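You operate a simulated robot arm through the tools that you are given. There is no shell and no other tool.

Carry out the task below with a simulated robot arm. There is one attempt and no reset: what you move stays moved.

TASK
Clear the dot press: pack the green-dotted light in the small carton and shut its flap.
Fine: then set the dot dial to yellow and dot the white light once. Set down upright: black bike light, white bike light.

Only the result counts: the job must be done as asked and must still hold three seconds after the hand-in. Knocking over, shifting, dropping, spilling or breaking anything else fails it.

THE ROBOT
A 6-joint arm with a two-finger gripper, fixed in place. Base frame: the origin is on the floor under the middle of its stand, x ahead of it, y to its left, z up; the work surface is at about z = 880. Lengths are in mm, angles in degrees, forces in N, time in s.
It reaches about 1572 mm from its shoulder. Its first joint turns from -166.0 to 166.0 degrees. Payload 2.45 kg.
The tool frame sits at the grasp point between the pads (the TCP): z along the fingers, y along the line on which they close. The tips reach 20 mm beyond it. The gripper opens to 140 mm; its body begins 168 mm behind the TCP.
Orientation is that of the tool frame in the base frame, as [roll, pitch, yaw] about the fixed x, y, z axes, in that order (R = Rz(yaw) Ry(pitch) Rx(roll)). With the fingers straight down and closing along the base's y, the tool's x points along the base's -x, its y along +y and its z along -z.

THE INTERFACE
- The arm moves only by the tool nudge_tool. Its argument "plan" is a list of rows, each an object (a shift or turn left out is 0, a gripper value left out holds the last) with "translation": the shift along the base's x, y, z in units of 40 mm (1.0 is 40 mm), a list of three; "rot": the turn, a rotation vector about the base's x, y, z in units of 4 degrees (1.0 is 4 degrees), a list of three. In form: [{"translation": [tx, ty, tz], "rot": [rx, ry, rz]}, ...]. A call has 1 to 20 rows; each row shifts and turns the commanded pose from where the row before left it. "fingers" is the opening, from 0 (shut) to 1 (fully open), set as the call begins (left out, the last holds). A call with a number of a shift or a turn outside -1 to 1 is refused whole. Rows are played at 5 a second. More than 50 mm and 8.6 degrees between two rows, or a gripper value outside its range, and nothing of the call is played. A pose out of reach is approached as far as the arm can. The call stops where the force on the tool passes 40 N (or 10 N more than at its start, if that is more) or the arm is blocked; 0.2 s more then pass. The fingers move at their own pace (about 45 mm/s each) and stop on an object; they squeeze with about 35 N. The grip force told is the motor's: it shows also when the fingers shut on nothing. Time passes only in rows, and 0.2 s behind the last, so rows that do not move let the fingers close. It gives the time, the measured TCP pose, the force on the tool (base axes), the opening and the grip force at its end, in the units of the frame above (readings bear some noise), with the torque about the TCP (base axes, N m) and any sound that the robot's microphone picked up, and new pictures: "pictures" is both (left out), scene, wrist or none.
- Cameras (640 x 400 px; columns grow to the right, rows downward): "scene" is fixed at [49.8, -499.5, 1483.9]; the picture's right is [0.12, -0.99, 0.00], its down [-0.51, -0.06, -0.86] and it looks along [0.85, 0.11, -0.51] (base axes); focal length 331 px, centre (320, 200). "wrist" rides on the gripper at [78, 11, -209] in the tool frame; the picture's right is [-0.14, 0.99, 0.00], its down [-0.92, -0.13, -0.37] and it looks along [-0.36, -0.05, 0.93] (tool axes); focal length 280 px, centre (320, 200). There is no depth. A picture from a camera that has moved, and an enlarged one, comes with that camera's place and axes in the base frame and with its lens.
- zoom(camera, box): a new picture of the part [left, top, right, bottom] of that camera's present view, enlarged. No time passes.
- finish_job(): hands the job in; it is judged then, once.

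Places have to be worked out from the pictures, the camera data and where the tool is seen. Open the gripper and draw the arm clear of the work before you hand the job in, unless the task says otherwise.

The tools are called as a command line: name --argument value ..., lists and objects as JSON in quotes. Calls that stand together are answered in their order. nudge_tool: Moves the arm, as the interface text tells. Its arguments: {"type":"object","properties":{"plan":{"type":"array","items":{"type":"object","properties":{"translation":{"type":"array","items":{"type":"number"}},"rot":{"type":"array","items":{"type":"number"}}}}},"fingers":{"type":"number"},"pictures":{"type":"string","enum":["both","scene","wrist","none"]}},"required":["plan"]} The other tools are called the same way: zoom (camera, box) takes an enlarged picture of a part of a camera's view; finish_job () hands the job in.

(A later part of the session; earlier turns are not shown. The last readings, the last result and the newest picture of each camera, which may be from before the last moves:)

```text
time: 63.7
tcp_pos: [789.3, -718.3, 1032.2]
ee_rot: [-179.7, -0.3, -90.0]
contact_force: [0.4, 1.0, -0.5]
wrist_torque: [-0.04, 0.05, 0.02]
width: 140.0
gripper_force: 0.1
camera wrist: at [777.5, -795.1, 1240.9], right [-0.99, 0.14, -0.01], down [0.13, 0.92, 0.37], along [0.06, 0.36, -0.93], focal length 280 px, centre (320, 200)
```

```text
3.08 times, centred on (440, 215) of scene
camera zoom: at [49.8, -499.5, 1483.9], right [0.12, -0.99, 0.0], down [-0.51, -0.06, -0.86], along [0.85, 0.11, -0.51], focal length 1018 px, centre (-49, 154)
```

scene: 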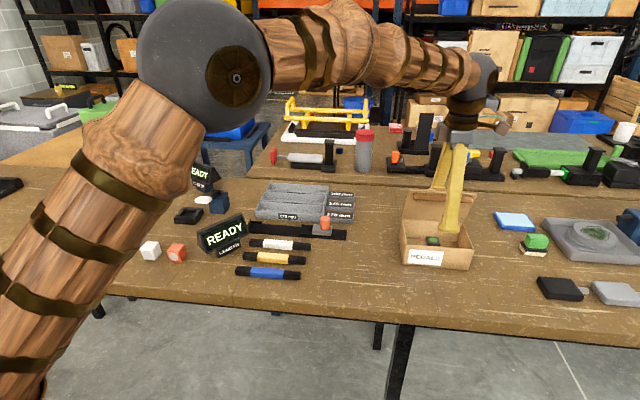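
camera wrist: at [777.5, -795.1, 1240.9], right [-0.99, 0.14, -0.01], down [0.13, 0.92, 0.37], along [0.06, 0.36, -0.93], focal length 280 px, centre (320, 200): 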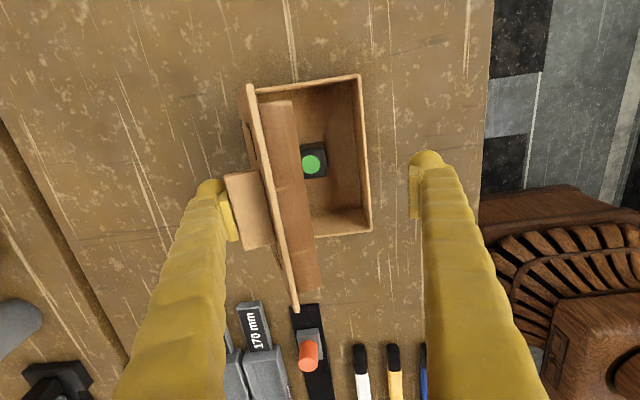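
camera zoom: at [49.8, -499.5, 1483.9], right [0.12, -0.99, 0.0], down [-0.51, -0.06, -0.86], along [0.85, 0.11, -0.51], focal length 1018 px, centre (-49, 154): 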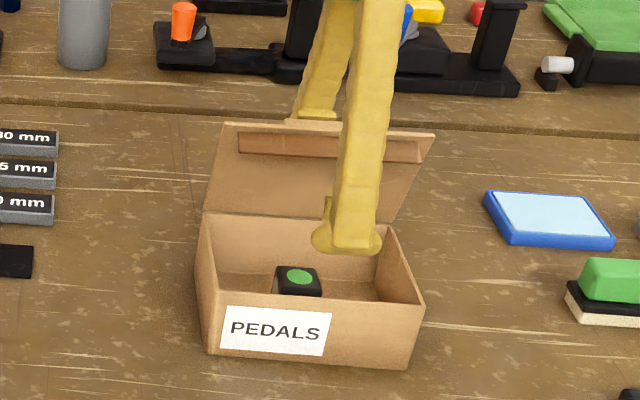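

Flap is now leaning forward past vertical. I continue the push another 40 mm.

nudge_tool --plan '[{"translation": [-0.1, 0, 0]}, {"translation": [-0.1, 0, 0]}, {"translation": [-0.1, 0, 0]}, {"translation": [-0.1, 0, 0]}, {"translation": [-0.1, 0, 0]}, {"translation": [-0.1, 0, 0]}, {"translation": [-0.1, 0, 0]}, {"translation": [-0.1, 0, 0]}, {"translation": [-0.1, 0, 0]}, {"translation": [-0.1, 0, 0]}]' --pictures "both"

zoom --camera "wrist" --box '[180, 60, 410, 270]'

zoom --camera "scene" --box '[380, 150, 500, 280]'

```text
time: 65.9
tcp_pos: [748.6, -716.8, 1030.3]
ee_rot: [-179.7, -0.2, -90.0]
contact_force: [-1.0, -0.8, 0.1]
wrist_torque: [0.0, -0.02, 0.01]
width: 139.8
gripper_force: 0.1
camera wrist: at [737.3, -794.7, 1240.4], right [-0.99, 0.14, -0.01], down [0.13, 0.92, 0.37], along [0.06, 0.36, -0.93], focal length 280 px, centre (320, 200)
```

scene: 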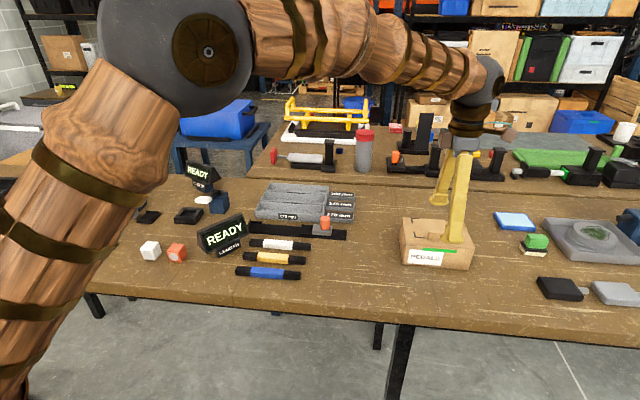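
wrist: 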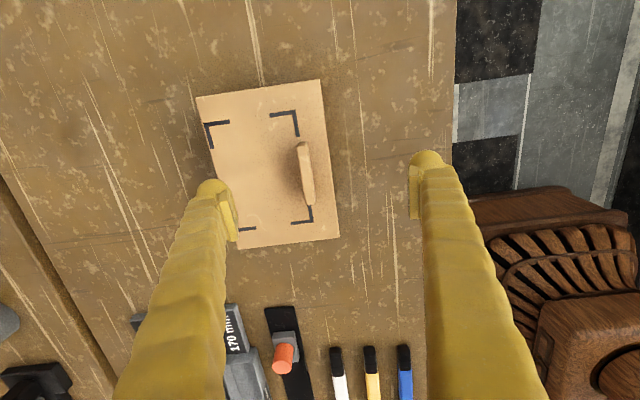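

```text
1.90 times, centred on (295, 165) of wrist
camera zoom: at [737.3, -794.7, 1240.4], right [-0.99, 0.14, -0.01], down [0.13, 0.92, 0.37], along [0.06, 0.36, -0.93], focal length 534 px, centre (368, 267)
```

zoom: 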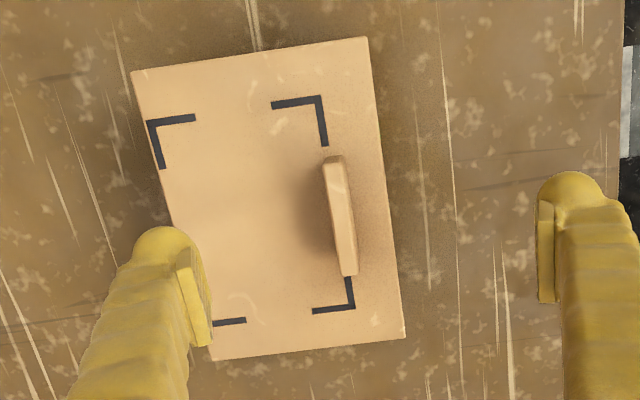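

```text
3.08 times, centred on (440, 215) of scene
camera zoom: at [49.8, -499.5, 1483.9], right [0.12, -0.99, 0.0], down [-0.51, -0.06, -0.86], along [0.85, 0.11, -0.51], focal length 1018 px, centre (-49, 154)
```

zoom: 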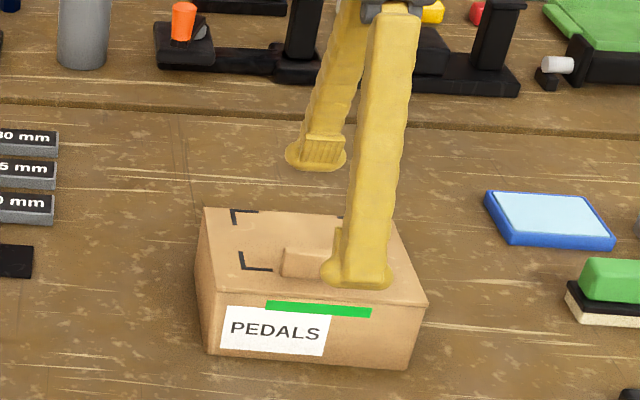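

The flap dropped shut and a green strip lit up on the carton's front, so it is closed. The carton itself hasn't shifted. I'll lift clear and verify before moving on to the dial.

nudge_tool --plan '[{"translation": [0, 0, 0.5]}, {"translation": [0, 0, 0.8]}, {"translation": [0, 0, 0.8]}, {"translation": [0, 0, 0.8]}]' --pictures "both"

zoom --camera "scene" --box '[380, 180, 500, 280]'

zoom --camera "wrist" --box '[170, 40, 400, 240]'

```text
time: 66.9
tcp_pos: [749.7, -718.7, 1146.3]
ee_rot: [-179.8, -0.2, -90.0]
contact_force: [-0.1, -0.1, -0.5]
wrist_torque: [-0.01, -0.01, 0.02]
width: 140.2
gripper_force: 0.1
camera wrist: at [737.9, -795.8, 1355.9], right [-0.99, 0.14, -0.01], down [0.13, 0.92, 0.37], along [0.06, 0.36, -0.93], focal length 280 px, centre (320, 200)
```

scene: 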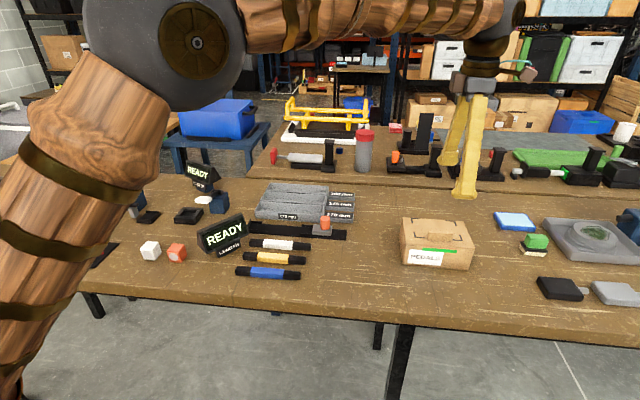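
wrist: 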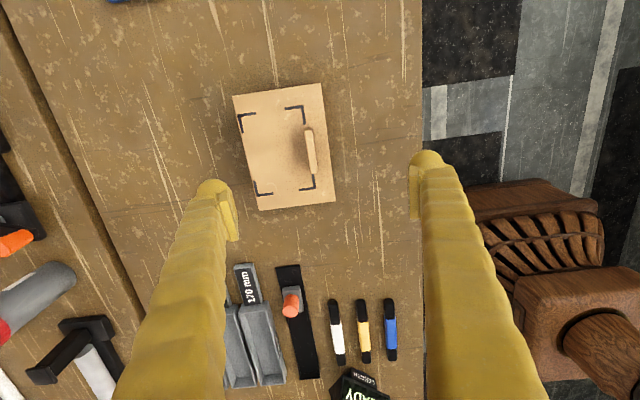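

```text
4.00 times, centred on (440, 230) of scene
camera zoom: at [49.8, -499.5, 1483.9], right [0.12, -0.99, 0.0], down [-0.51, -0.06, -0.86], along [0.85, 0.11, -0.51], focal length 1323 px, centre (-160, 80)
```

zoom: 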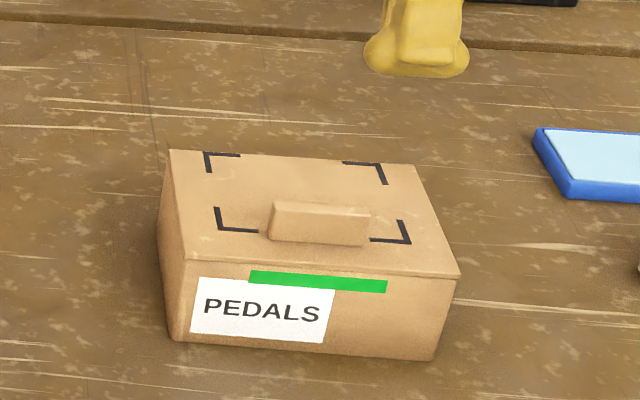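

```text
2.00 times, centred on (285, 140) of wrist
camera zoom: at [737.9, -795.8, 1355.9], right [-0.99, 0.14, -0.01], down [0.13, 0.92, 0.37], along [0.06, 0.36, -0.93], focal length 561 px, centre (390, 320)
```

zoom: 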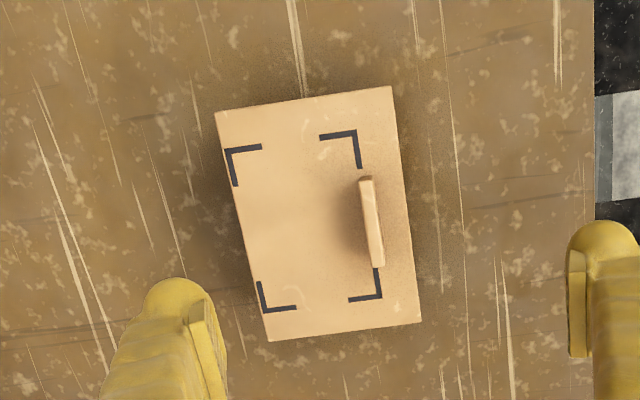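

Carton is shut with the green indicator. Now I travel to the dial for a closer view.

nudge_tool --plan '[{"translation": [-0.1, 1, 0]}, {"translation": [-0.1, 1, 0]}, {"translation": [-0.1, 1, 0]}, {"translation": [-0.1, 1, 0]}, {"translation": [-0.1, 1, 0]}, {"translation": [-0.1, 1, 0]}, {"translation": [-0.1, 1, 0]}, {"translation": [-0.1, 1, 0]}, {"translation": [-0.1, 1, 0]}, {"translation": [-0.1, 1, 0]}, {"translation": [-0.1, 1, 0]}, {"translation": [-0.1, 1, 0]}, {"translation": [-0.1, 1, 0]}, {"translation": [-0.1, 1, 0]}, {"translation": [-0.1, 1, 0]}, {"translation": [-0.1, 1, 0]}, {"translation": [-0.1, 1, 0]}, {"translation": [-0.1, 1, 0]}, {"translation": [-0.1, 1, 0]}, {"translation": [-0.1, 1, 0]}]' --pictures "none"

nudge_tool --plan '[{"translation": [0, 0.8, -0.2]}, {"translation": [0, 0.8, -0.4]}, {"translation": [0, 0, -0.4]}, {"translation": [0, 0, 0]}]' --pictures "both"

zoom --camera "wrist" --box '[220, 110, 420, 290]'

zoom --camera "scene" --box '[50, 220, 150, 280]'

```text
time: 71.1
tcp_pos: [668.7, 82.2, 1149.2]
ee_rot: [-179.7, -0.2, -90.0]
contact_force: [0.2, -0.2, -0.6]
wrist_torque: [0.01, -0.01, -0.01]
width: 139.9
gripper_force: 0.1
```

```text
time: 72.1
tcp_pos: [669.6, 145.9, 1107.1]
ee_rot: [-179.7, -0.2, -90.1]
contact_force: [-0.3, 0.1, 0.3]
wrist_torque: [0.0, 0.02, -0.02]
width: 140.0
gripper_force: 0.1
camera wrist: at [657.1, 68.9, 1317.8], right [-0.99, 0.14, -0.01], down [0.13, 0.92, 0.37], along [0.06, 0.36, -0.93], focal length 280 px, centre (320, 200)
```

scene: 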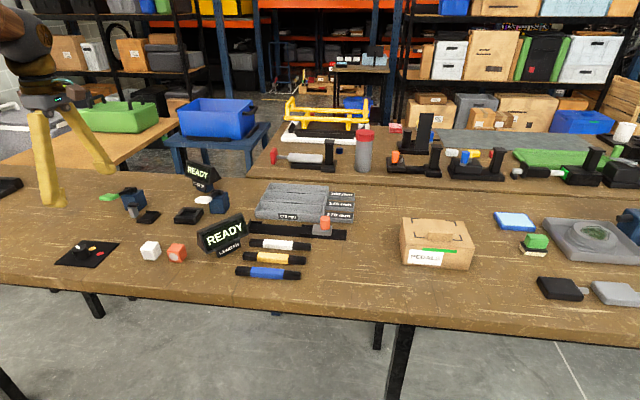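
wrist: 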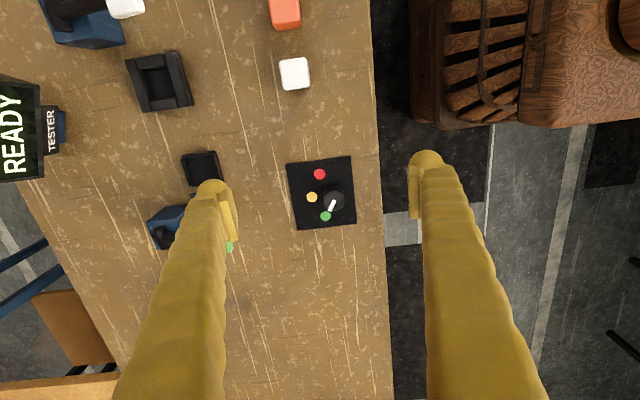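

```text
2.22 times, centred on (320, 200) of wrist
camera zoom: at [657.1, 68.9, 1317.8], right [-0.99, 0.14, -0.01], down [0.13, 0.92, 0.37], along [0.06, 0.36, -0.93], focal length 623 px, centre (320, 200)
```

zoom: 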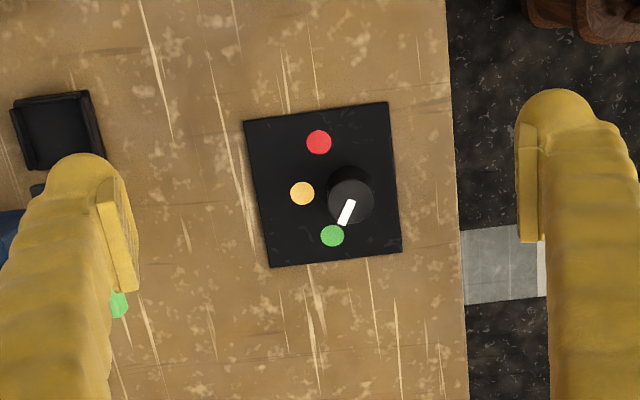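

```text
6.40 times, centred on (100, 250) of scene
camera zoom: at [49.8, -499.5, 1483.9], right [0.12, -0.99, 0.0], down [-0.51, -0.06, -0.86], along [0.85, 0.11, -0.51], focal length 2117 px, centre (1728, -120)
```

zoom: 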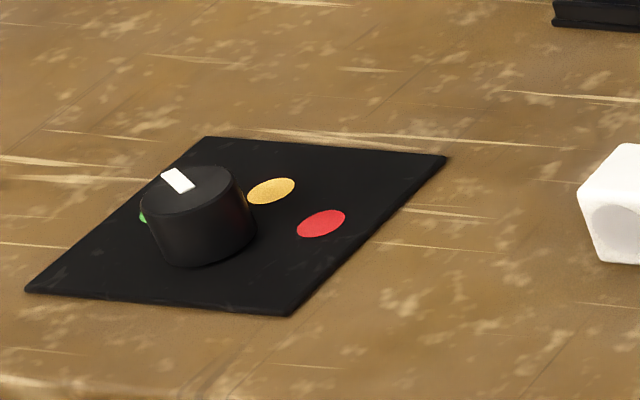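

I need the pointer angle and knob centre accurately; zooming tighter.

zoom --camera "wrist" --box '[290, 155, 360, 230]'

```text
5.33 times, centred on (325, 192) of wrist
camera zoom: at [657.1, 68.9, 1317.8], right [-0.99, 0.14, -0.01], down [0.13, 0.92, 0.37], along [0.06, 0.36, -0.93], focal length 1495 px, centre (293, 240)
```

zoom: 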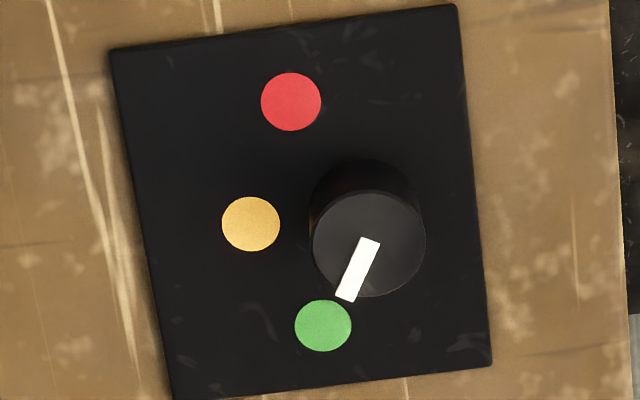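

Knob axis is at about (660, 232.5) with its top at z≈906 and diameter ≈33 mm. The pointer is at ≈59° from +x, and yellow is exactly along +x. I'll move above it with a narrower opening.

nudge_tool --plan '[{"translation": [-0.1, 0.7, -0.4]}, {"translation": [-0.1, 0.7, -0.6]}, {"translation": [-0.04, 0.7, -0.8]}, {"translation": [0, 0.065, -0.8]}, {"translation": [0, 0, -0.8]}, {"translation": [0, 0, 0]}]' --fingers 0.5 --pictures "both"

zoom --camera "wrist" --box '[220, 90, 420, 270]'

zoom --camera "scene" --box '[40, 180, 160, 280]'

```text
time: 73.5
tcp_pos: [661.9, 233.4, 970.7]
ee_rot: [-179.7, -0.2, -90.0]
contact_force: [0.6, -0.6, -0.1]
wrist_torque: [0.0, 0.03, 0.0]
width: 70.0
gripper_force: 0.1
camera wrist: at [649.4, 155.8, 1180.1], right [-0.99, 0.14, -0.01], down [0.13, 0.92, 0.37], along [0.06, 0.36, -0.93], focal length 280 px, centre (320, 200)
```

scene: 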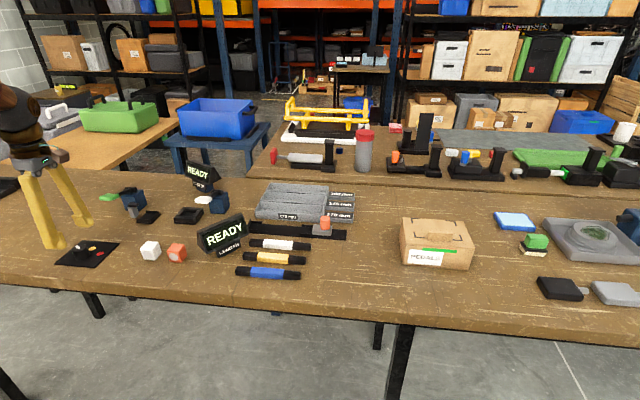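
wrist: 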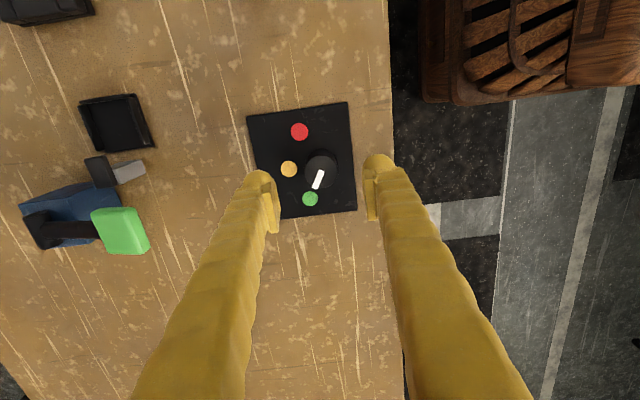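

```text
2.22 times, centred on (320, 180) of wrist
camera zoom: at [649.4, 155.8, 1180.1], right [-0.99, 0.14, -0.01], down [0.13, 0.92, 0.37], along [0.06, 0.36, -0.93], focal length 623 px, centre (320, 244)
```

zoom: 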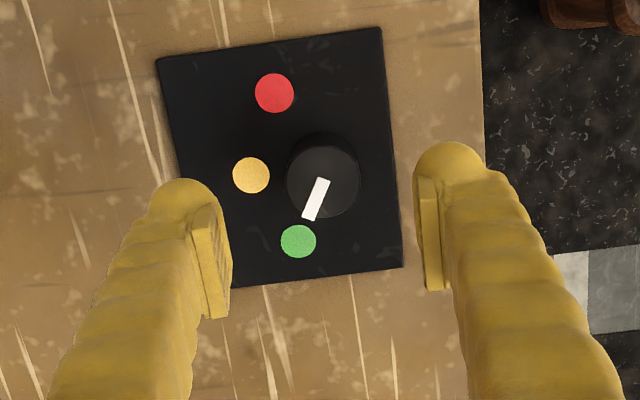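

```text
4.00 times, centred on (100, 230) of scene
camera zoom: at [49.8, -499.5, 1483.9], right [0.12, -0.99, 0.0], down [-0.51, -0.06, -0.86], along [0.85, 0.11, -0.51], focal length 1323 px, centre (1200, 80)
```

zoom: 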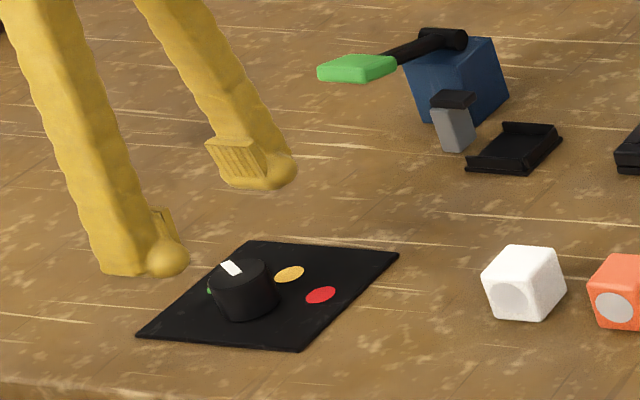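

The knob is 2 mm to −x of the TCP. I correct this and descend to z≈908, then check before closing.

nudge_tool --plan '[{"translation": [-0.045, -0.02, -0.4]}, {"translation": [0, 0, -0.5]}, {"translation": [0, 0, -0.4]}, {"translation": [0, 0, -0.25]}, {"translation": [0, 0, 0]}]' --pictures "both"

zoom --camera "wrist" --box '[220, 110, 420, 290]'

zoom --camera "scene" --box '[40, 180, 160, 280]'

```text
time: 74.7
tcp_pos: [657.8, 232.8, 907.7]
ee_rot: [-179.7, -0.2, -90.1]
contact_force: [0.3, -0.2, 0.1]
wrist_torque: [-0.02, -0.01, 0.0]
width: 70.0
gripper_force: 0.0
camera wrist: at [646.3, 155.4, 1118.5], right [-0.99, 0.14, -0.01], down [0.13, 0.92, 0.37], along [0.06, 0.36, -0.93], focal length 280 px, centre (320, 200)
```

scene: 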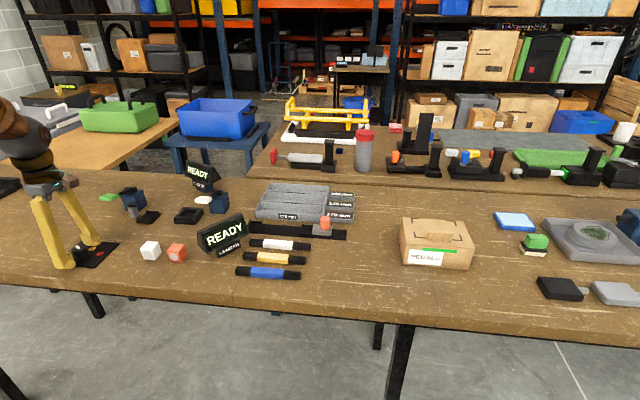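
wrist: 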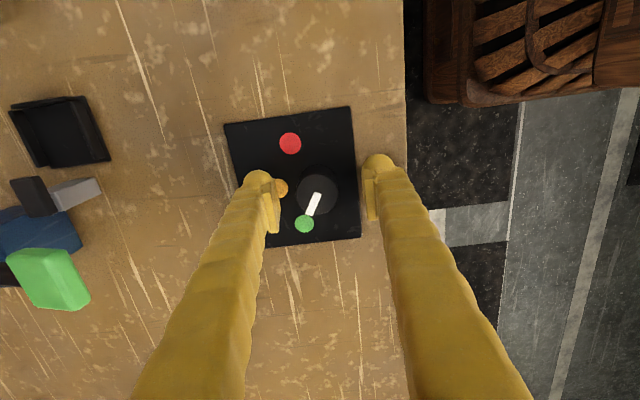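

```text
2.22 times, centred on (320, 200) of wrist
camera zoom: at [646.3, 155.4, 1118.5], right [-0.99, 0.14, -0.01], down [0.13, 0.92, 0.37], along [0.06, 0.36, -0.93], focal length 623 px, centre (320, 200)
```

zoom: 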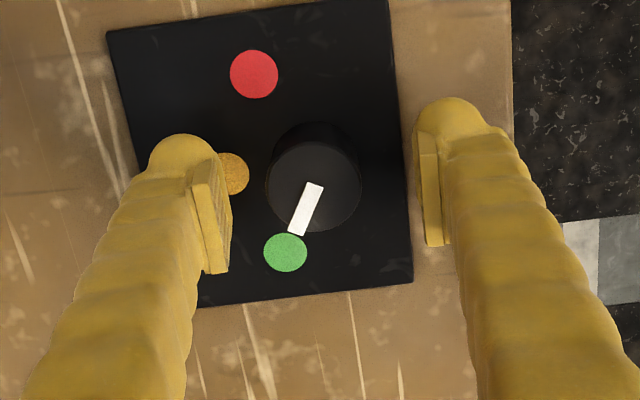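

```text
4.00 times, centred on (100, 230) of scene
camera zoom: at [49.8, -499.5, 1483.9], right [0.12, -0.99, 0.0], down [-0.51, -0.06, -0.86], along [0.85, 0.11, -0.51], focal length 1323 px, centre (1200, 80)
```

zoom: 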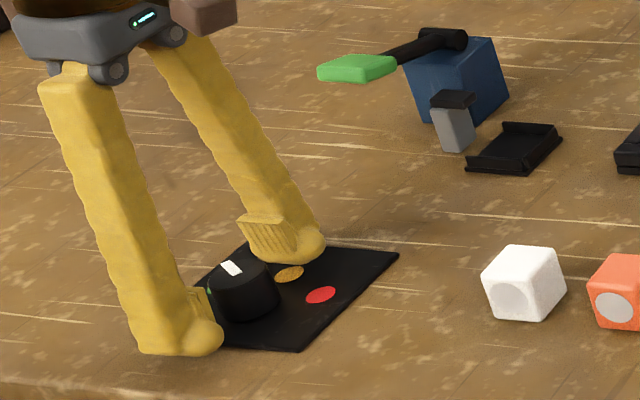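

The knob centre is ~2.3 mm toward +x from the TCP axis. I nudge that and close on the knob.

nudge_tool --plan '[{"translation": [0.055, -0.01, 0]}, {"translation": [0, 0, 0]}]' --pictures "none"

nudge_tool --plan '[{"translation": [0, 0, 0]}, {"translation": [0, 0, 0]}, {"translation": [0, 0, 0]}, {"translation": [0, 0, 0]}, {"translation": [0, 0, 0]}]' --fingers 0 --pictures "wrist"

zoom --camera "wrist" --box '[220, 110, 420, 290]'

```text
time: 75.3
tcp_pos: [659.8, 232.1, 909.1]
ee_rot: [-179.7, -0.2, -89.9]
contact_force: [0.7, -0.1, 0.5]
wrist_torque: [0.02, 0.0, 0.0]
width: 70.0
gripper_force: 0.0
```

```text
time: 76.5
tcp_pos: [659.9, 233.1, 908.1]
ee_rot: [-179.7, -0.2, -90.1]
contact_force: [-15.2, 2.0, 2.6]
wrist_torque: [-0.01, 0.17, -0.06]
width: 31.1
gripper_force: 45.2
camera wrist: at [648.3, 155.2, 1118.4], right [-0.99, 0.14, -0.01], down [0.13, 0.92, 0.37], along [0.06, 0.36, -0.93], focal length 280 px, centre (320, 200)
```

wrist: 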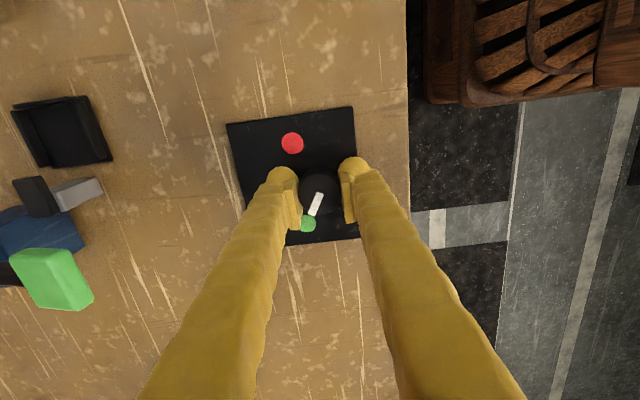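

```text
2.22 times, centred on (320, 200) of wrist
camera zoom: at [648.3, 155.2, 1118.4], right [-0.99, 0.14, -0.01], down [0.13, 0.92, 0.37], along [0.06, 0.36, -0.93], focal length 623 px, centre (320, 200)
```

zoom: 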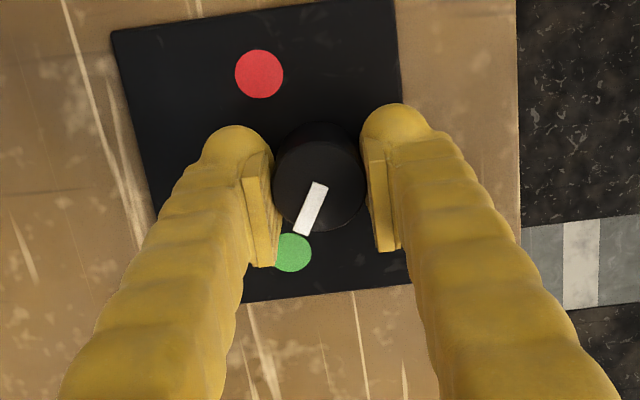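

Gripped (31 mm). A −15 N side force says the TCP is slightly too far in +x, so I relieve that by 0.8 mm before turning.

nudge_tool --plan '[{"translation": [-0.02, 0, 0]}, {"translation": [0, 0, 0]}]' --pictures "none"

```text
time: 77.1
tcp_pos: [659.1, 231.7, 908.9]
ee_rot: [-179.5, -0.3, -90.0]
contact_force: [0.5, -4.0, -1.8]
wrist_torque: [-0.02, 0.01, 0.01]
width: 31.4
gripper_force: 44.9
```

Forces are balanced. I turn −20° first and check that the knob follows.

nudge_tool --plan '[{"rot": [0, 0, -0.5]}, {"rot": [0, 0, -1]}, {"rot": [0, 0, -1]}, {"rot": [0, 0, -1]}, {"rot": [0, 0, -1]}, {"rot": [0, 0, -0.5]}, {"rot": [0, 0, 0]}]' --pictures "wrist"

zoom --camera "wrist" --box '[220, 110, 420, 290]'

```text
time: 78.7
tcp_pos: [661.0, 232.8, 907.7]
ee_rot: [-179.7, -0.2, -110.0]
contact_force: [21.1, 9.2, -16.4]
wrist_torque: [0.19, -0.24, 0.02]
width: 31.3
gripper_force: 44.9
camera wrist: at [622.9, 163.8, 1118.4], right [-0.88, 0.47, -0.01], down [0.43, 0.82, 0.37], along [0.18, 0.32, -0.93], focal length 280 px, centre (320, 200)
```

wrist: 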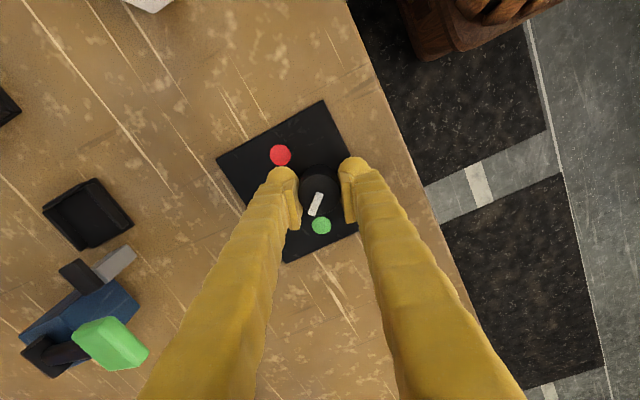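

```text
2.22 times, centred on (320, 200) of wrist
camera zoom: at [622.9, 163.8, 1118.4], right [-0.88, 0.47, -0.01], down [0.43, 0.82, 0.37], along [0.18, 0.32, -0.93], focal length 623 px, centre (320, 200)
```

zoom: 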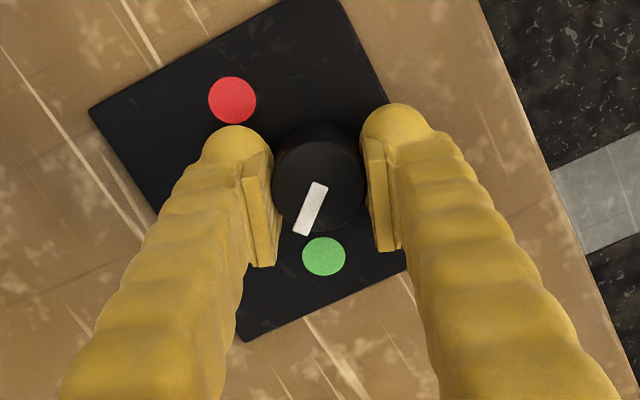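

The knob turns with the gripper. Some side force built up (21 N in x), so I relieve it with a small shift and continue the rotation in parts.

nudge_tool --plan '[{"translation": [0.02, 0.01, -0.012]}, {"translation": [0, 0, 0]}]' --pictures "none"

```text
time: 79.3
tcp_pos: [660.3, 232.4, 908.9]
ee_rot: [-179.7, -0.2, -110.0]
contact_force: [11.0, 3.7, 4.2]
wrist_torque: [-0.02, -0.08, 0.01]
width: 31.3
gripper_force: 44.9
```

nudge_tool --plan '[{"translation": [0.015, 0.005, 0], "rot": [0, 0, -0.5]}, {"rot": [0, 0, -1]}, {"rot": [0, 0, -1]}, {"rot": [0, 0, -1]}, {"rot": [0, 0, -1]}, {"rot": [0, 0, -0.5]}, {"rot": [0, 0, 0]}]' --pictures "wrist"

zoom --camera "wrist" --box '[220, 110, 420, 290]'

```text
time: 80.7
tcp_pos: [661.8, 231.7, 908.9]
ee_rot: [-179.6, -0.2, -129.3]
contact_force: [-5.4, -5.2, 8.1]
wrist_torque: [-0.1, 0.14, -0.03]
width: 31.2
gripper_force: 44.9
stopped in row 6: the force on the tool passed its limit at 42 N (the readings are from after the stop); the commanded pose is now the measured one
camera wrist: at [603.1, 179.8, 1118.3], right [-0.68, 0.73, -0.01], down [0.68, 0.63, 0.37], along [0.27, 0.24, -0.93], focal length 280 px, centre (320, 200)
```

wrist: 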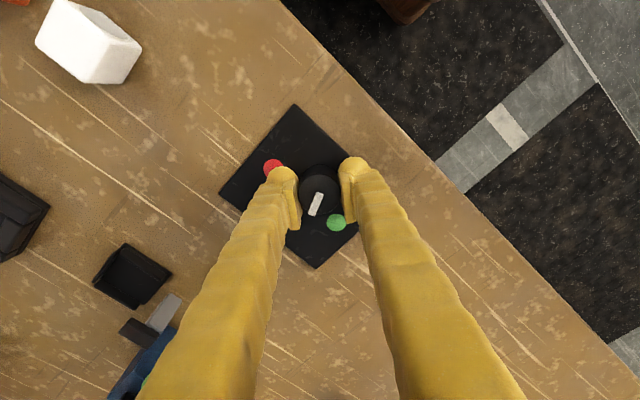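

```text
2.22 times, centred on (320, 200) of wrist
camera zoom: at [603.1, 179.8, 1118.3], right [-0.68, 0.73, -0.01], down [0.68, 0.63, 0.37], along [0.27, 0.24, -0.93], focal length 623 px, centre (320, 200)
```

zoom: 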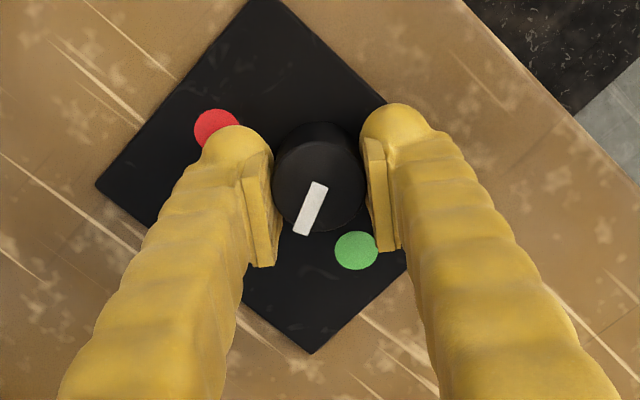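

The stop reset the commanded pose and forces are low now (yaw −129.3°, i.e. 39° turned). I continue with a smaller chunk.

nudge_tool --plan '[{"rot": [0, 0, -0.5]}, {"rot": [0, 0, -1]}, {"rot": [0, 0, -1]}, {"rot": [0, 0, 0]}]' --pictures "none"

```text
time: 81.7
tcp_pos: [662.3, 231.9, 908.3]
ee_rot: [-179.6, -0.2, -139.3]
contact_force: [4.6, -29.2, 11.5]
wrist_torque: [-0.37, -0.07, 0.04]
width: 31.6
gripper_force: 44.7
```

Side force −29 N in y: relieving by moving ~1 mm toward −y and slightly up.

nudge_tool --plan '[{"translation": [0.005, -0.028, 0.01]}, {"translation": [0, 0, 0]}]' --pictures "none"

```text
time: 82.3
tcp_pos: [661.9, 231.1, 908.0]
ee_rot: [-179.6, -0.1, -139.2]
contact_force: [14.6, -7.4, -9.3]
wrist_torque: [0.03, -0.23, 0.02]
width: 31.2
gripper_force: 44.9
```

nudge_tool --plan '[{"translation": [0.01, -0.01, -0.005], "rot": [0, 0, -0.5]}, {"rot": [0, 0, -1]}, {"rot": [0, 0, -1]}, {"rot": [0, 0, -0.2]}, {"rot": [0, 0, 0]}]' --pictures "wrist"

zoom --camera "wrist" --box '[220, 110, 420, 290]'

zoom --camera "wrist" --box '[290, 150, 360, 240]'

```text
time: 83.5
tcp_pos: [661.8, 230.8, 908.0]
ee_rot: [-179.7, -0.3, -150.1]
contact_force: [-6.0, 25.2, 1.5]
wrist_torque: [0.3, 0.1, -0.06]
width: 31.4
gripper_force: 45.5
camera wrist: at [588.9, 203.2, 1118.3], right [-0.38, 0.93, -0.01], down [0.86, 0.35, 0.37], along [0.34, 0.13, -0.93], focal length 280 px, centre (320, 200)
```

wrist: 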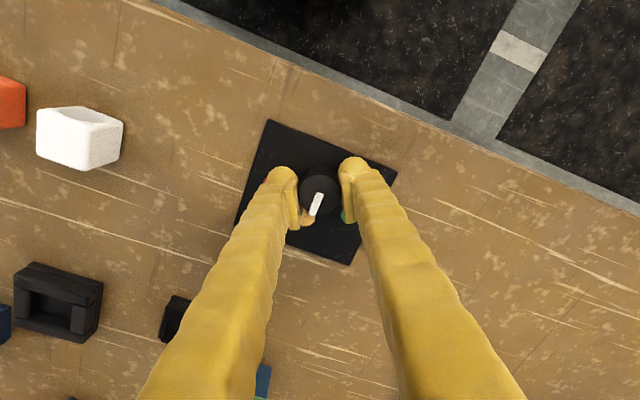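

```text
2.22 times, centred on (320, 200) of wrist
camera zoom: at [588.9, 203.2, 1118.3], right [-0.38, 0.93, -0.01], down [0.86, 0.35, 0.37], along [0.34, 0.13, -0.93], focal length 623 px, centre (320, 200)
```

zoom: 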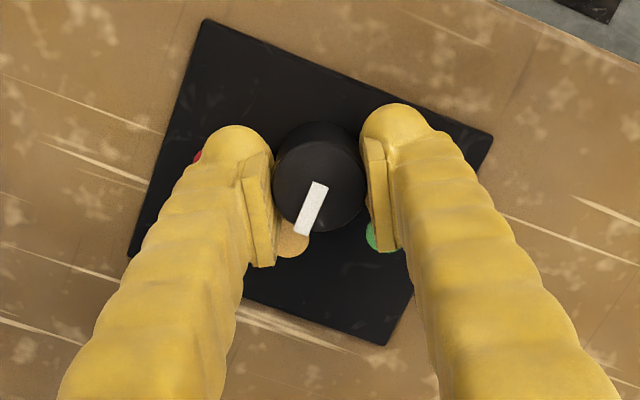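

```text
4.44 times, centred on (325, 195) of wrist
camera zoom: at [588.9, 203.2, 1118.3], right [-0.38, 0.93, -0.01], down [0.86, 0.35, 0.37], along [0.34, 0.13, -0.93], focal length 1246 px, centre (298, 222)
```

zoom: 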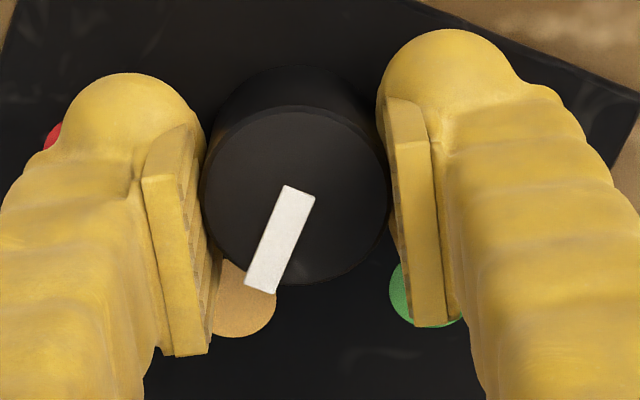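

The pointer now points along +x at yellow (computed ≈ −1°). I relieve the side force, then open to release the knob.

nudge_tool --plan '[{"translation": [-0.005, 0.02, 0]}, {"translation": [0, 0, 0]}]' --pictures "none"

nudge_tool --plan '[{"translation": [0, 0, 0]}, {"translation": [0, 0, 0]}, {"translation": [0, 0, 0]}]' --fingers 0.5 --pictures "wrist"

zoom --camera "wrist" --box '[220, 110, 420, 290]'

```text
time: 84.1
tcp_pos: [661.9, 232.2, 909.3]
ee_rot: [-179.6, -0.2, -150.0]
contact_force: [-2.2, 14.8, 7.6]
wrist_torque: [0.15, 0.1, -0.04]
width: 31.3
gripper_force: 45.2
```

```text
time: 84.9
tcp_pos: [661.4, 230.8, 909.0]
ee_rot: [-179.7, -0.2, -150.0]
contact_force: [0.0, 0.6, -0.7]
wrist_torque: [-0.02, -0.01, -0.01]
width: 69.8
gripper_force: 0.0
camera wrist: at [588.8, 203.2, 1118.1], right [-0.38, 0.93, -0.01], down [0.86, 0.35, 0.37], along [0.34, 0.13, -0.93], focal length 280 px, centre (320, 200)
```

wrist: 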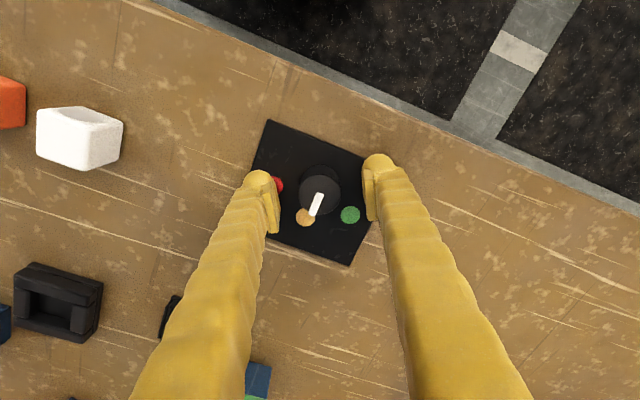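

```text
2.22 times, centred on (320, 200) of wrist
camera zoom: at [588.8, 203.2, 1118.1], right [-0.38, 0.93, -0.01], down [0.86, 0.35, 0.37], along [0.34, 0.13, -0.93], focal length 623 px, centre (320, 200)
```

zoom: 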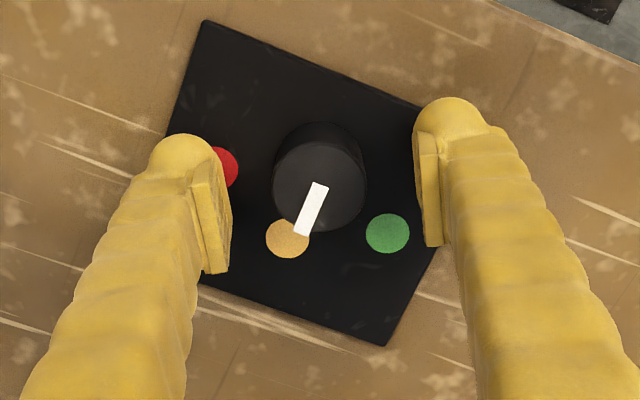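

Released cleanly with the pointer on yellow. I lift up, turn back to yaw −90° and move over the white light at about (690, 45).

nudge_tool --plan '[{"translation": [0, 0, 0.5]}, {"translation": [0, 0, 1]}, {"translation": [0, 0, 1]}, {"translation": [0, 0, 1]}, {"translation": [0, 0, 1]}]' --pictures "none"

nudge_tool --plan '[{"translation": [0.05, -0.31, 0], "rot": [0, 0, 1]}, {"translation": [0.05, -0.31, 0], "rot": [0, 0, 1]}, {"translation": [0.05, -0.31, 0], "rot": [0, 0, 1]}, {"translation": [0.05, -0.31, 0], "rot": [0, 0, 1]}, {"translation": [0.05, -0.31, 0], "rot": [0, 0, 1]}, {"translation": [0.05, -0.31, 0], "rot": [0, 0, 1]}, {"translation": [0.05, -0.31, 0], "rot": [0, 0, 1]}, {"translation": [0.05, -0.31, 0], "rot": [0, 0, 1]}, {"translation": [0.05, -0.31, 0], "rot": [0, 0, 1]}, {"translation": [0.05, -0.31, 0], "rot": [0, 0, 1]}, {"translation": [0.05, -0.31, 0], "rot": [0, 0, 1]}, {"translation": [0.05, -0.31, 0], "rot": [0, 0, 1]}, {"translation": [0.05, -0.31, 0], "rot": [0, 0, 1]}, {"translation": [0.05, -0.31, 0], "rot": [0, 0, 1]}, {"translation": [0.0, -0.31, 0], "rot": [0, 0, 1]}, {"translation": [0, 0, 0]}]' --pictures "both"

zoom --camera "wrist" --box '[230, 90, 410, 250]'

zoom --camera "scene" --box '[50, 170, 210, 280]'

```text
time: 86.1
tcp_pos: [661.3, 231.6, 1088.2]
ee_rot: [-179.6, -0.3, -149.9]
contact_force: [0.0, 0.2, 0.6]
wrist_torque: [0.01, 0.03, 0.0]
width: 70.2
gripper_force: 0.0
```

```text
time: 89.5
tcp_pos: [689.7, 44.8, 1087.2]
ee_rot: [-179.7, -0.3, -90.0]
contact_force: [-0.3, -0.5, -0.8]
wrist_torque: [0.01, 0.0, -0.01]
width: 69.7
gripper_force: 0.1
camera wrist: at [677.9, -32.3, 1298.4], right [-0.99, 0.14, -0.01], down [0.13, 0.92, 0.37], along [0.06, 0.36, -0.93], focal length 280 px, centre (320, 200)
```

scene: 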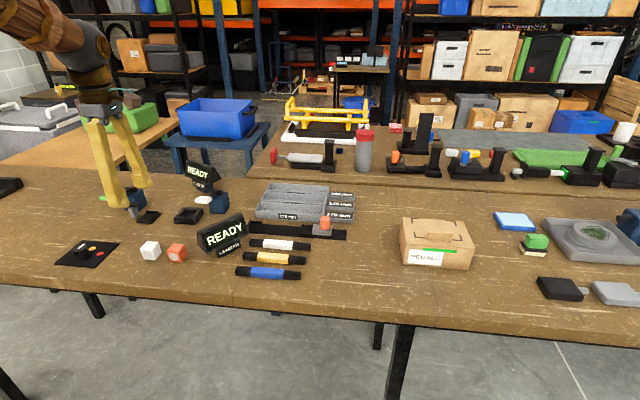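
wrist: 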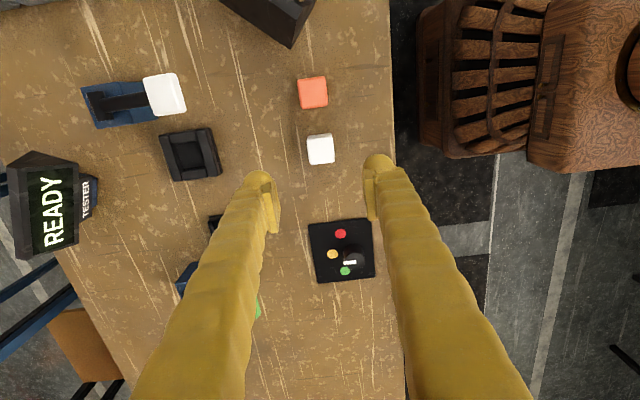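

```text
2.50 times, centred on (320, 170) of wrist
camera zoom: at [677.9, -32.3, 1298.4], right [-0.99, 0.14, -0.01], down [0.13, 0.92, 0.37], along [0.06, 0.36, -0.93], focal length 701 px, centre (320, 275)
```

zoom: 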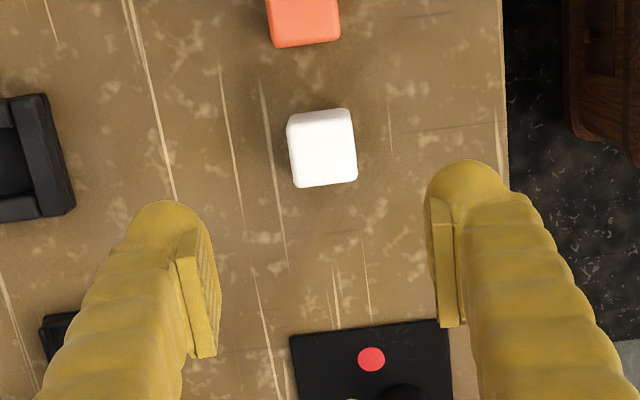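

```text
3.64 times, centred on (130, 225) of scene
camera zoom: at [49.8, -499.5, 1483.9], right [0.12, -0.99, 0.0], down [-0.51, -0.06, -0.86], along [0.85, 0.11, -0.51], focal length 1203 px, centre (1011, 109)
```

zoom: 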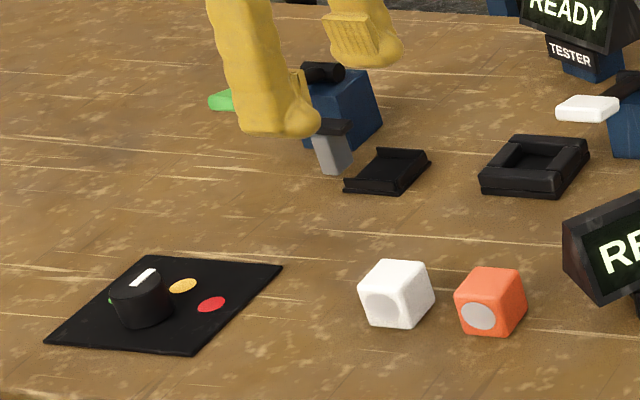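

The dial pointer is on yellow. The white light centre is at about (689.5, 47). I descend to check alignment, keeping the same relative grip height as before (TCP ≈ 36 mm above the light's base).

nudge_tool --plan '[{"translation": [0, 0.05, -0.6]}, {"translation": [0, 0, -0.9]}, {"translation": [0, 0, -0.9]}, {"translation": [0, 0, -0.7]}, {"translation": [0, 0, 0]}]' --pictures "wrist"

zoom --camera "wrist" --box '[220, 90, 420, 270]'

```text
time: 90.7
tcp_pos: [688.4, 49.3, 962.7]
ee_rot: [-179.7, -0.2, -90.0]
contact_force: [-0.2, -0.1, 0.0]
wrist_torque: [-0.03, -0.02, 0.02]
width: 70.1
gripper_force: 0.0
camera wrist: at [677.3, -28.5, 1173.6], right [-0.99, 0.14, -0.01], down [0.13, 0.92, 0.37], along [0.06, 0.36, -0.93], focal length 280 px, centre (320, 200)
```

wrist: 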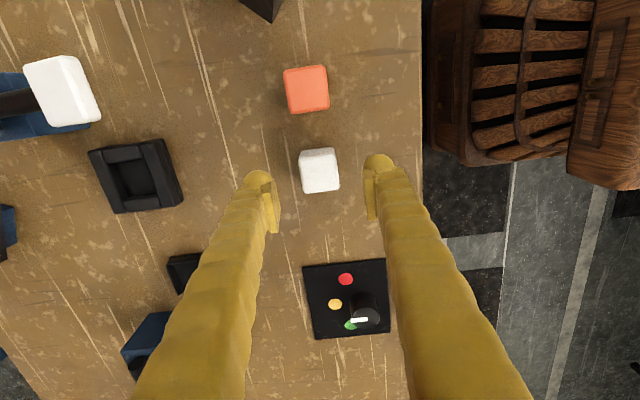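

```text
2.22 times, centred on (320, 180) of wrist
camera zoom: at [677.3, -28.5, 1173.6], right [-0.99, 0.14, -0.01], down [0.13, 0.92, 0.37], along [0.06, 0.36, -0.93], focal length 623 px, centre (320, 244)
```

zoom: 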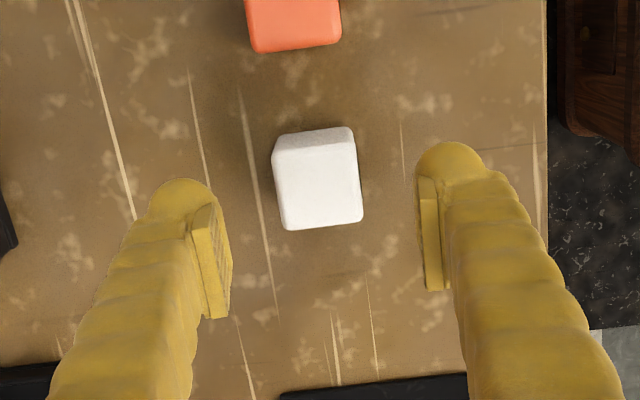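

Well aligned (light about 1 mm to +x). I correct, descend to z≈916 and then close.

nudge_tool --plan '[{"translation": [0.025, -0.02, -0.4]}, {"translation": [0, 0, -0.4]}, {"translation": [0, 0, -0.36]}, {"translation": [0, 0, 0]}]' --pictures "none"

nudge_tool --plan '[{"translation": [0, 0, 0]}, {"translation": [0, 0, 0]}, {"translation": [0, 0, 0]}, {"translation": [0, 0, 0]}, {"translation": [0, 0, 0]}]' --fingers 0 --pictures "both"

zoom --camera "wrist" --box '[220, 90, 420, 270]'

zoom --camera "scene" --box '[90, 190, 210, 280]'

```text
time: 91.7
tcp_pos: [691.5, 45.2, 917.1]
ee_rot: [-179.5, -0.2, -90.0]
contact_force: [0.1, 0.3, 0.4]
wrist_torque: [-0.01, -0.02, 0.01]
width: 70.1
gripper_force: 0.1
```

```text
time: 92.9
tcp_pos: [690.4, 46.4, 917.4]
ee_rot: [-179.5, -0.2, -90.0]
contact_force: [0.1, 0.2, 0.1]
wrist_torque: [0.0, -0.01, 0.01]
width: 34.6
gripper_force: 34.9
camera wrist: at [678.3, -31.3, 1127.7], right [-0.99, 0.14, -0.01], down [0.13, 0.92, 0.37], along [0.06, 0.36, -0.93], focal length 280 px, centre (320, 200)
```

scene: 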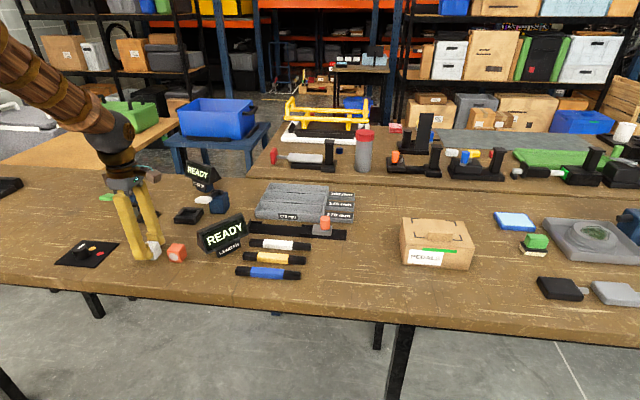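
wrist: 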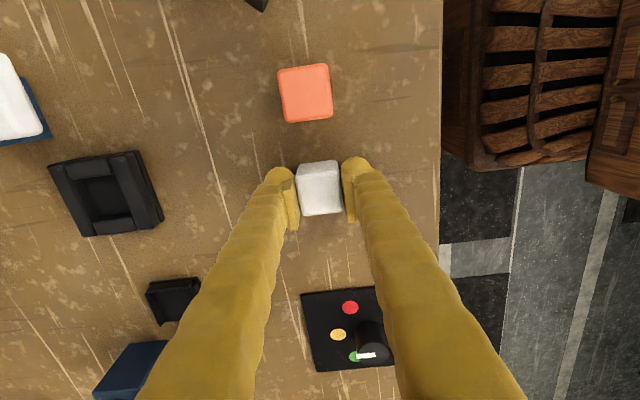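

```text
2.22 times, centred on (320, 180) of wrist
camera zoom: at [678.3, -31.3, 1127.7], right [-0.99, 0.14, -0.01], down [0.13, 0.92, 0.37], along [0.06, 0.36, -0.93], focal length 623 px, centre (320, 244)
```

zoom: 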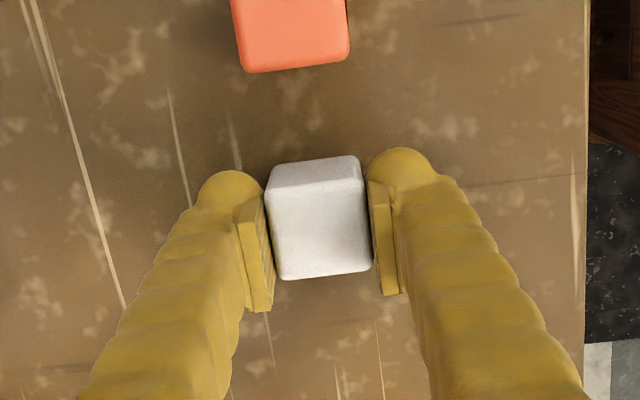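

```text
4.44 times, centred on (150, 235) of scene
camera zoom: at [49.8, -499.5, 1483.9], right [0.12, -0.99, 0.0], down [-0.51, -0.06, -0.86], along [0.85, 0.11, -0.51], focal length 1470 px, centre (1076, 44)
```

zoom: 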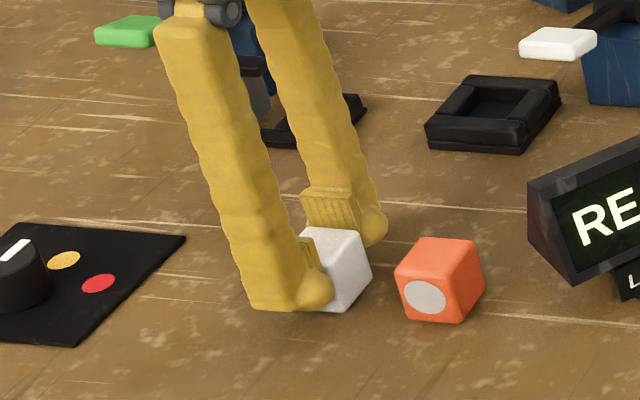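

White light gripped (34.6 mm). I lift it and carry it over to the nest at (860.5, ~160).

nudge_tool --plan '[{"translation": [0, 0, 0.4]}, {"translation": [0, 0, 0.8]}, {"translation": [0, 0, 1]}, {"translation": [0, 0, 1]}, {"translation": [0, 0, 0.5]}, {"translation": [0.7, 0.47, 0]}, {"translation": [0.7, 0.47, 0]}, {"translation": [0.7, 0.47, 0]}, {"translation": [0.7, 0.47, 0]}, {"translation": [0.7, 0.47, 0]}, {"translation": [0.72, 0.47, 0]}, {"translation": [0, 0, 0]}]' --pictures "both"

zoom --camera "wrist" --box '[220, 90, 420, 270]'

```text
time: 95.5
tcp_pos: [861.2, 159.3, 1066.1]
ee_rot: [-179.5, -0.2, -90.1]
contact_force: [-0.4, 0.3, -1.2]
wrist_torque: [0.02, -0.03, 0.02]
width: 34.6
gripper_force: 35.1
camera wrist: at [849.3, 82.3, 1276.4], right [-0.99, 0.14, -0.01], down [0.13, 0.92, 0.37], along [0.06, 0.36, -0.93], focal length 280 px, centre (320, 200)
```

scene: 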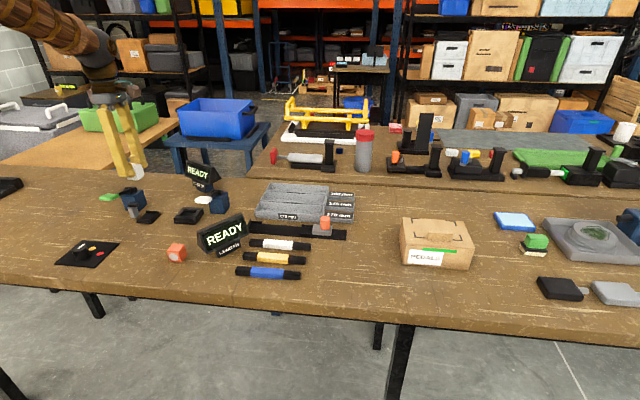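
wrist: 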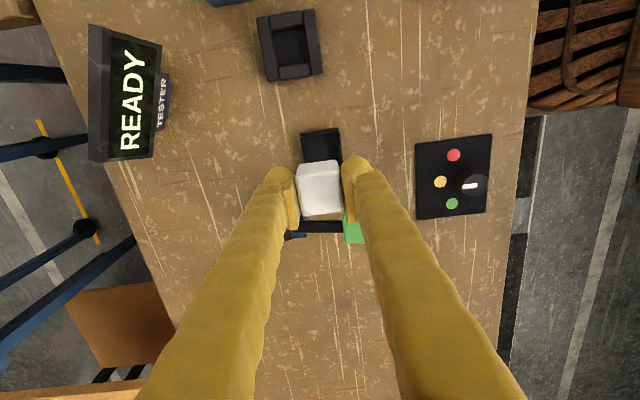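

```text
2.22 times, centred on (320, 180) of wrist
camera zoom: at [849.3, 82.3, 1276.4], right [-0.99, 0.14, -0.01], down [0.13, 0.92, 0.37], along [0.06, 0.36, -0.93], focal length 623 px, centre (320, 244)
```

zoom: 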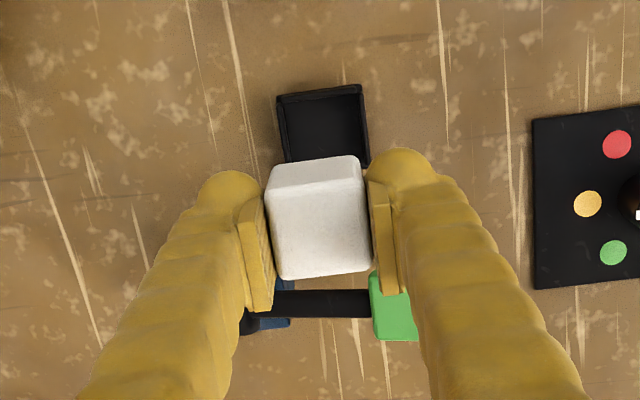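

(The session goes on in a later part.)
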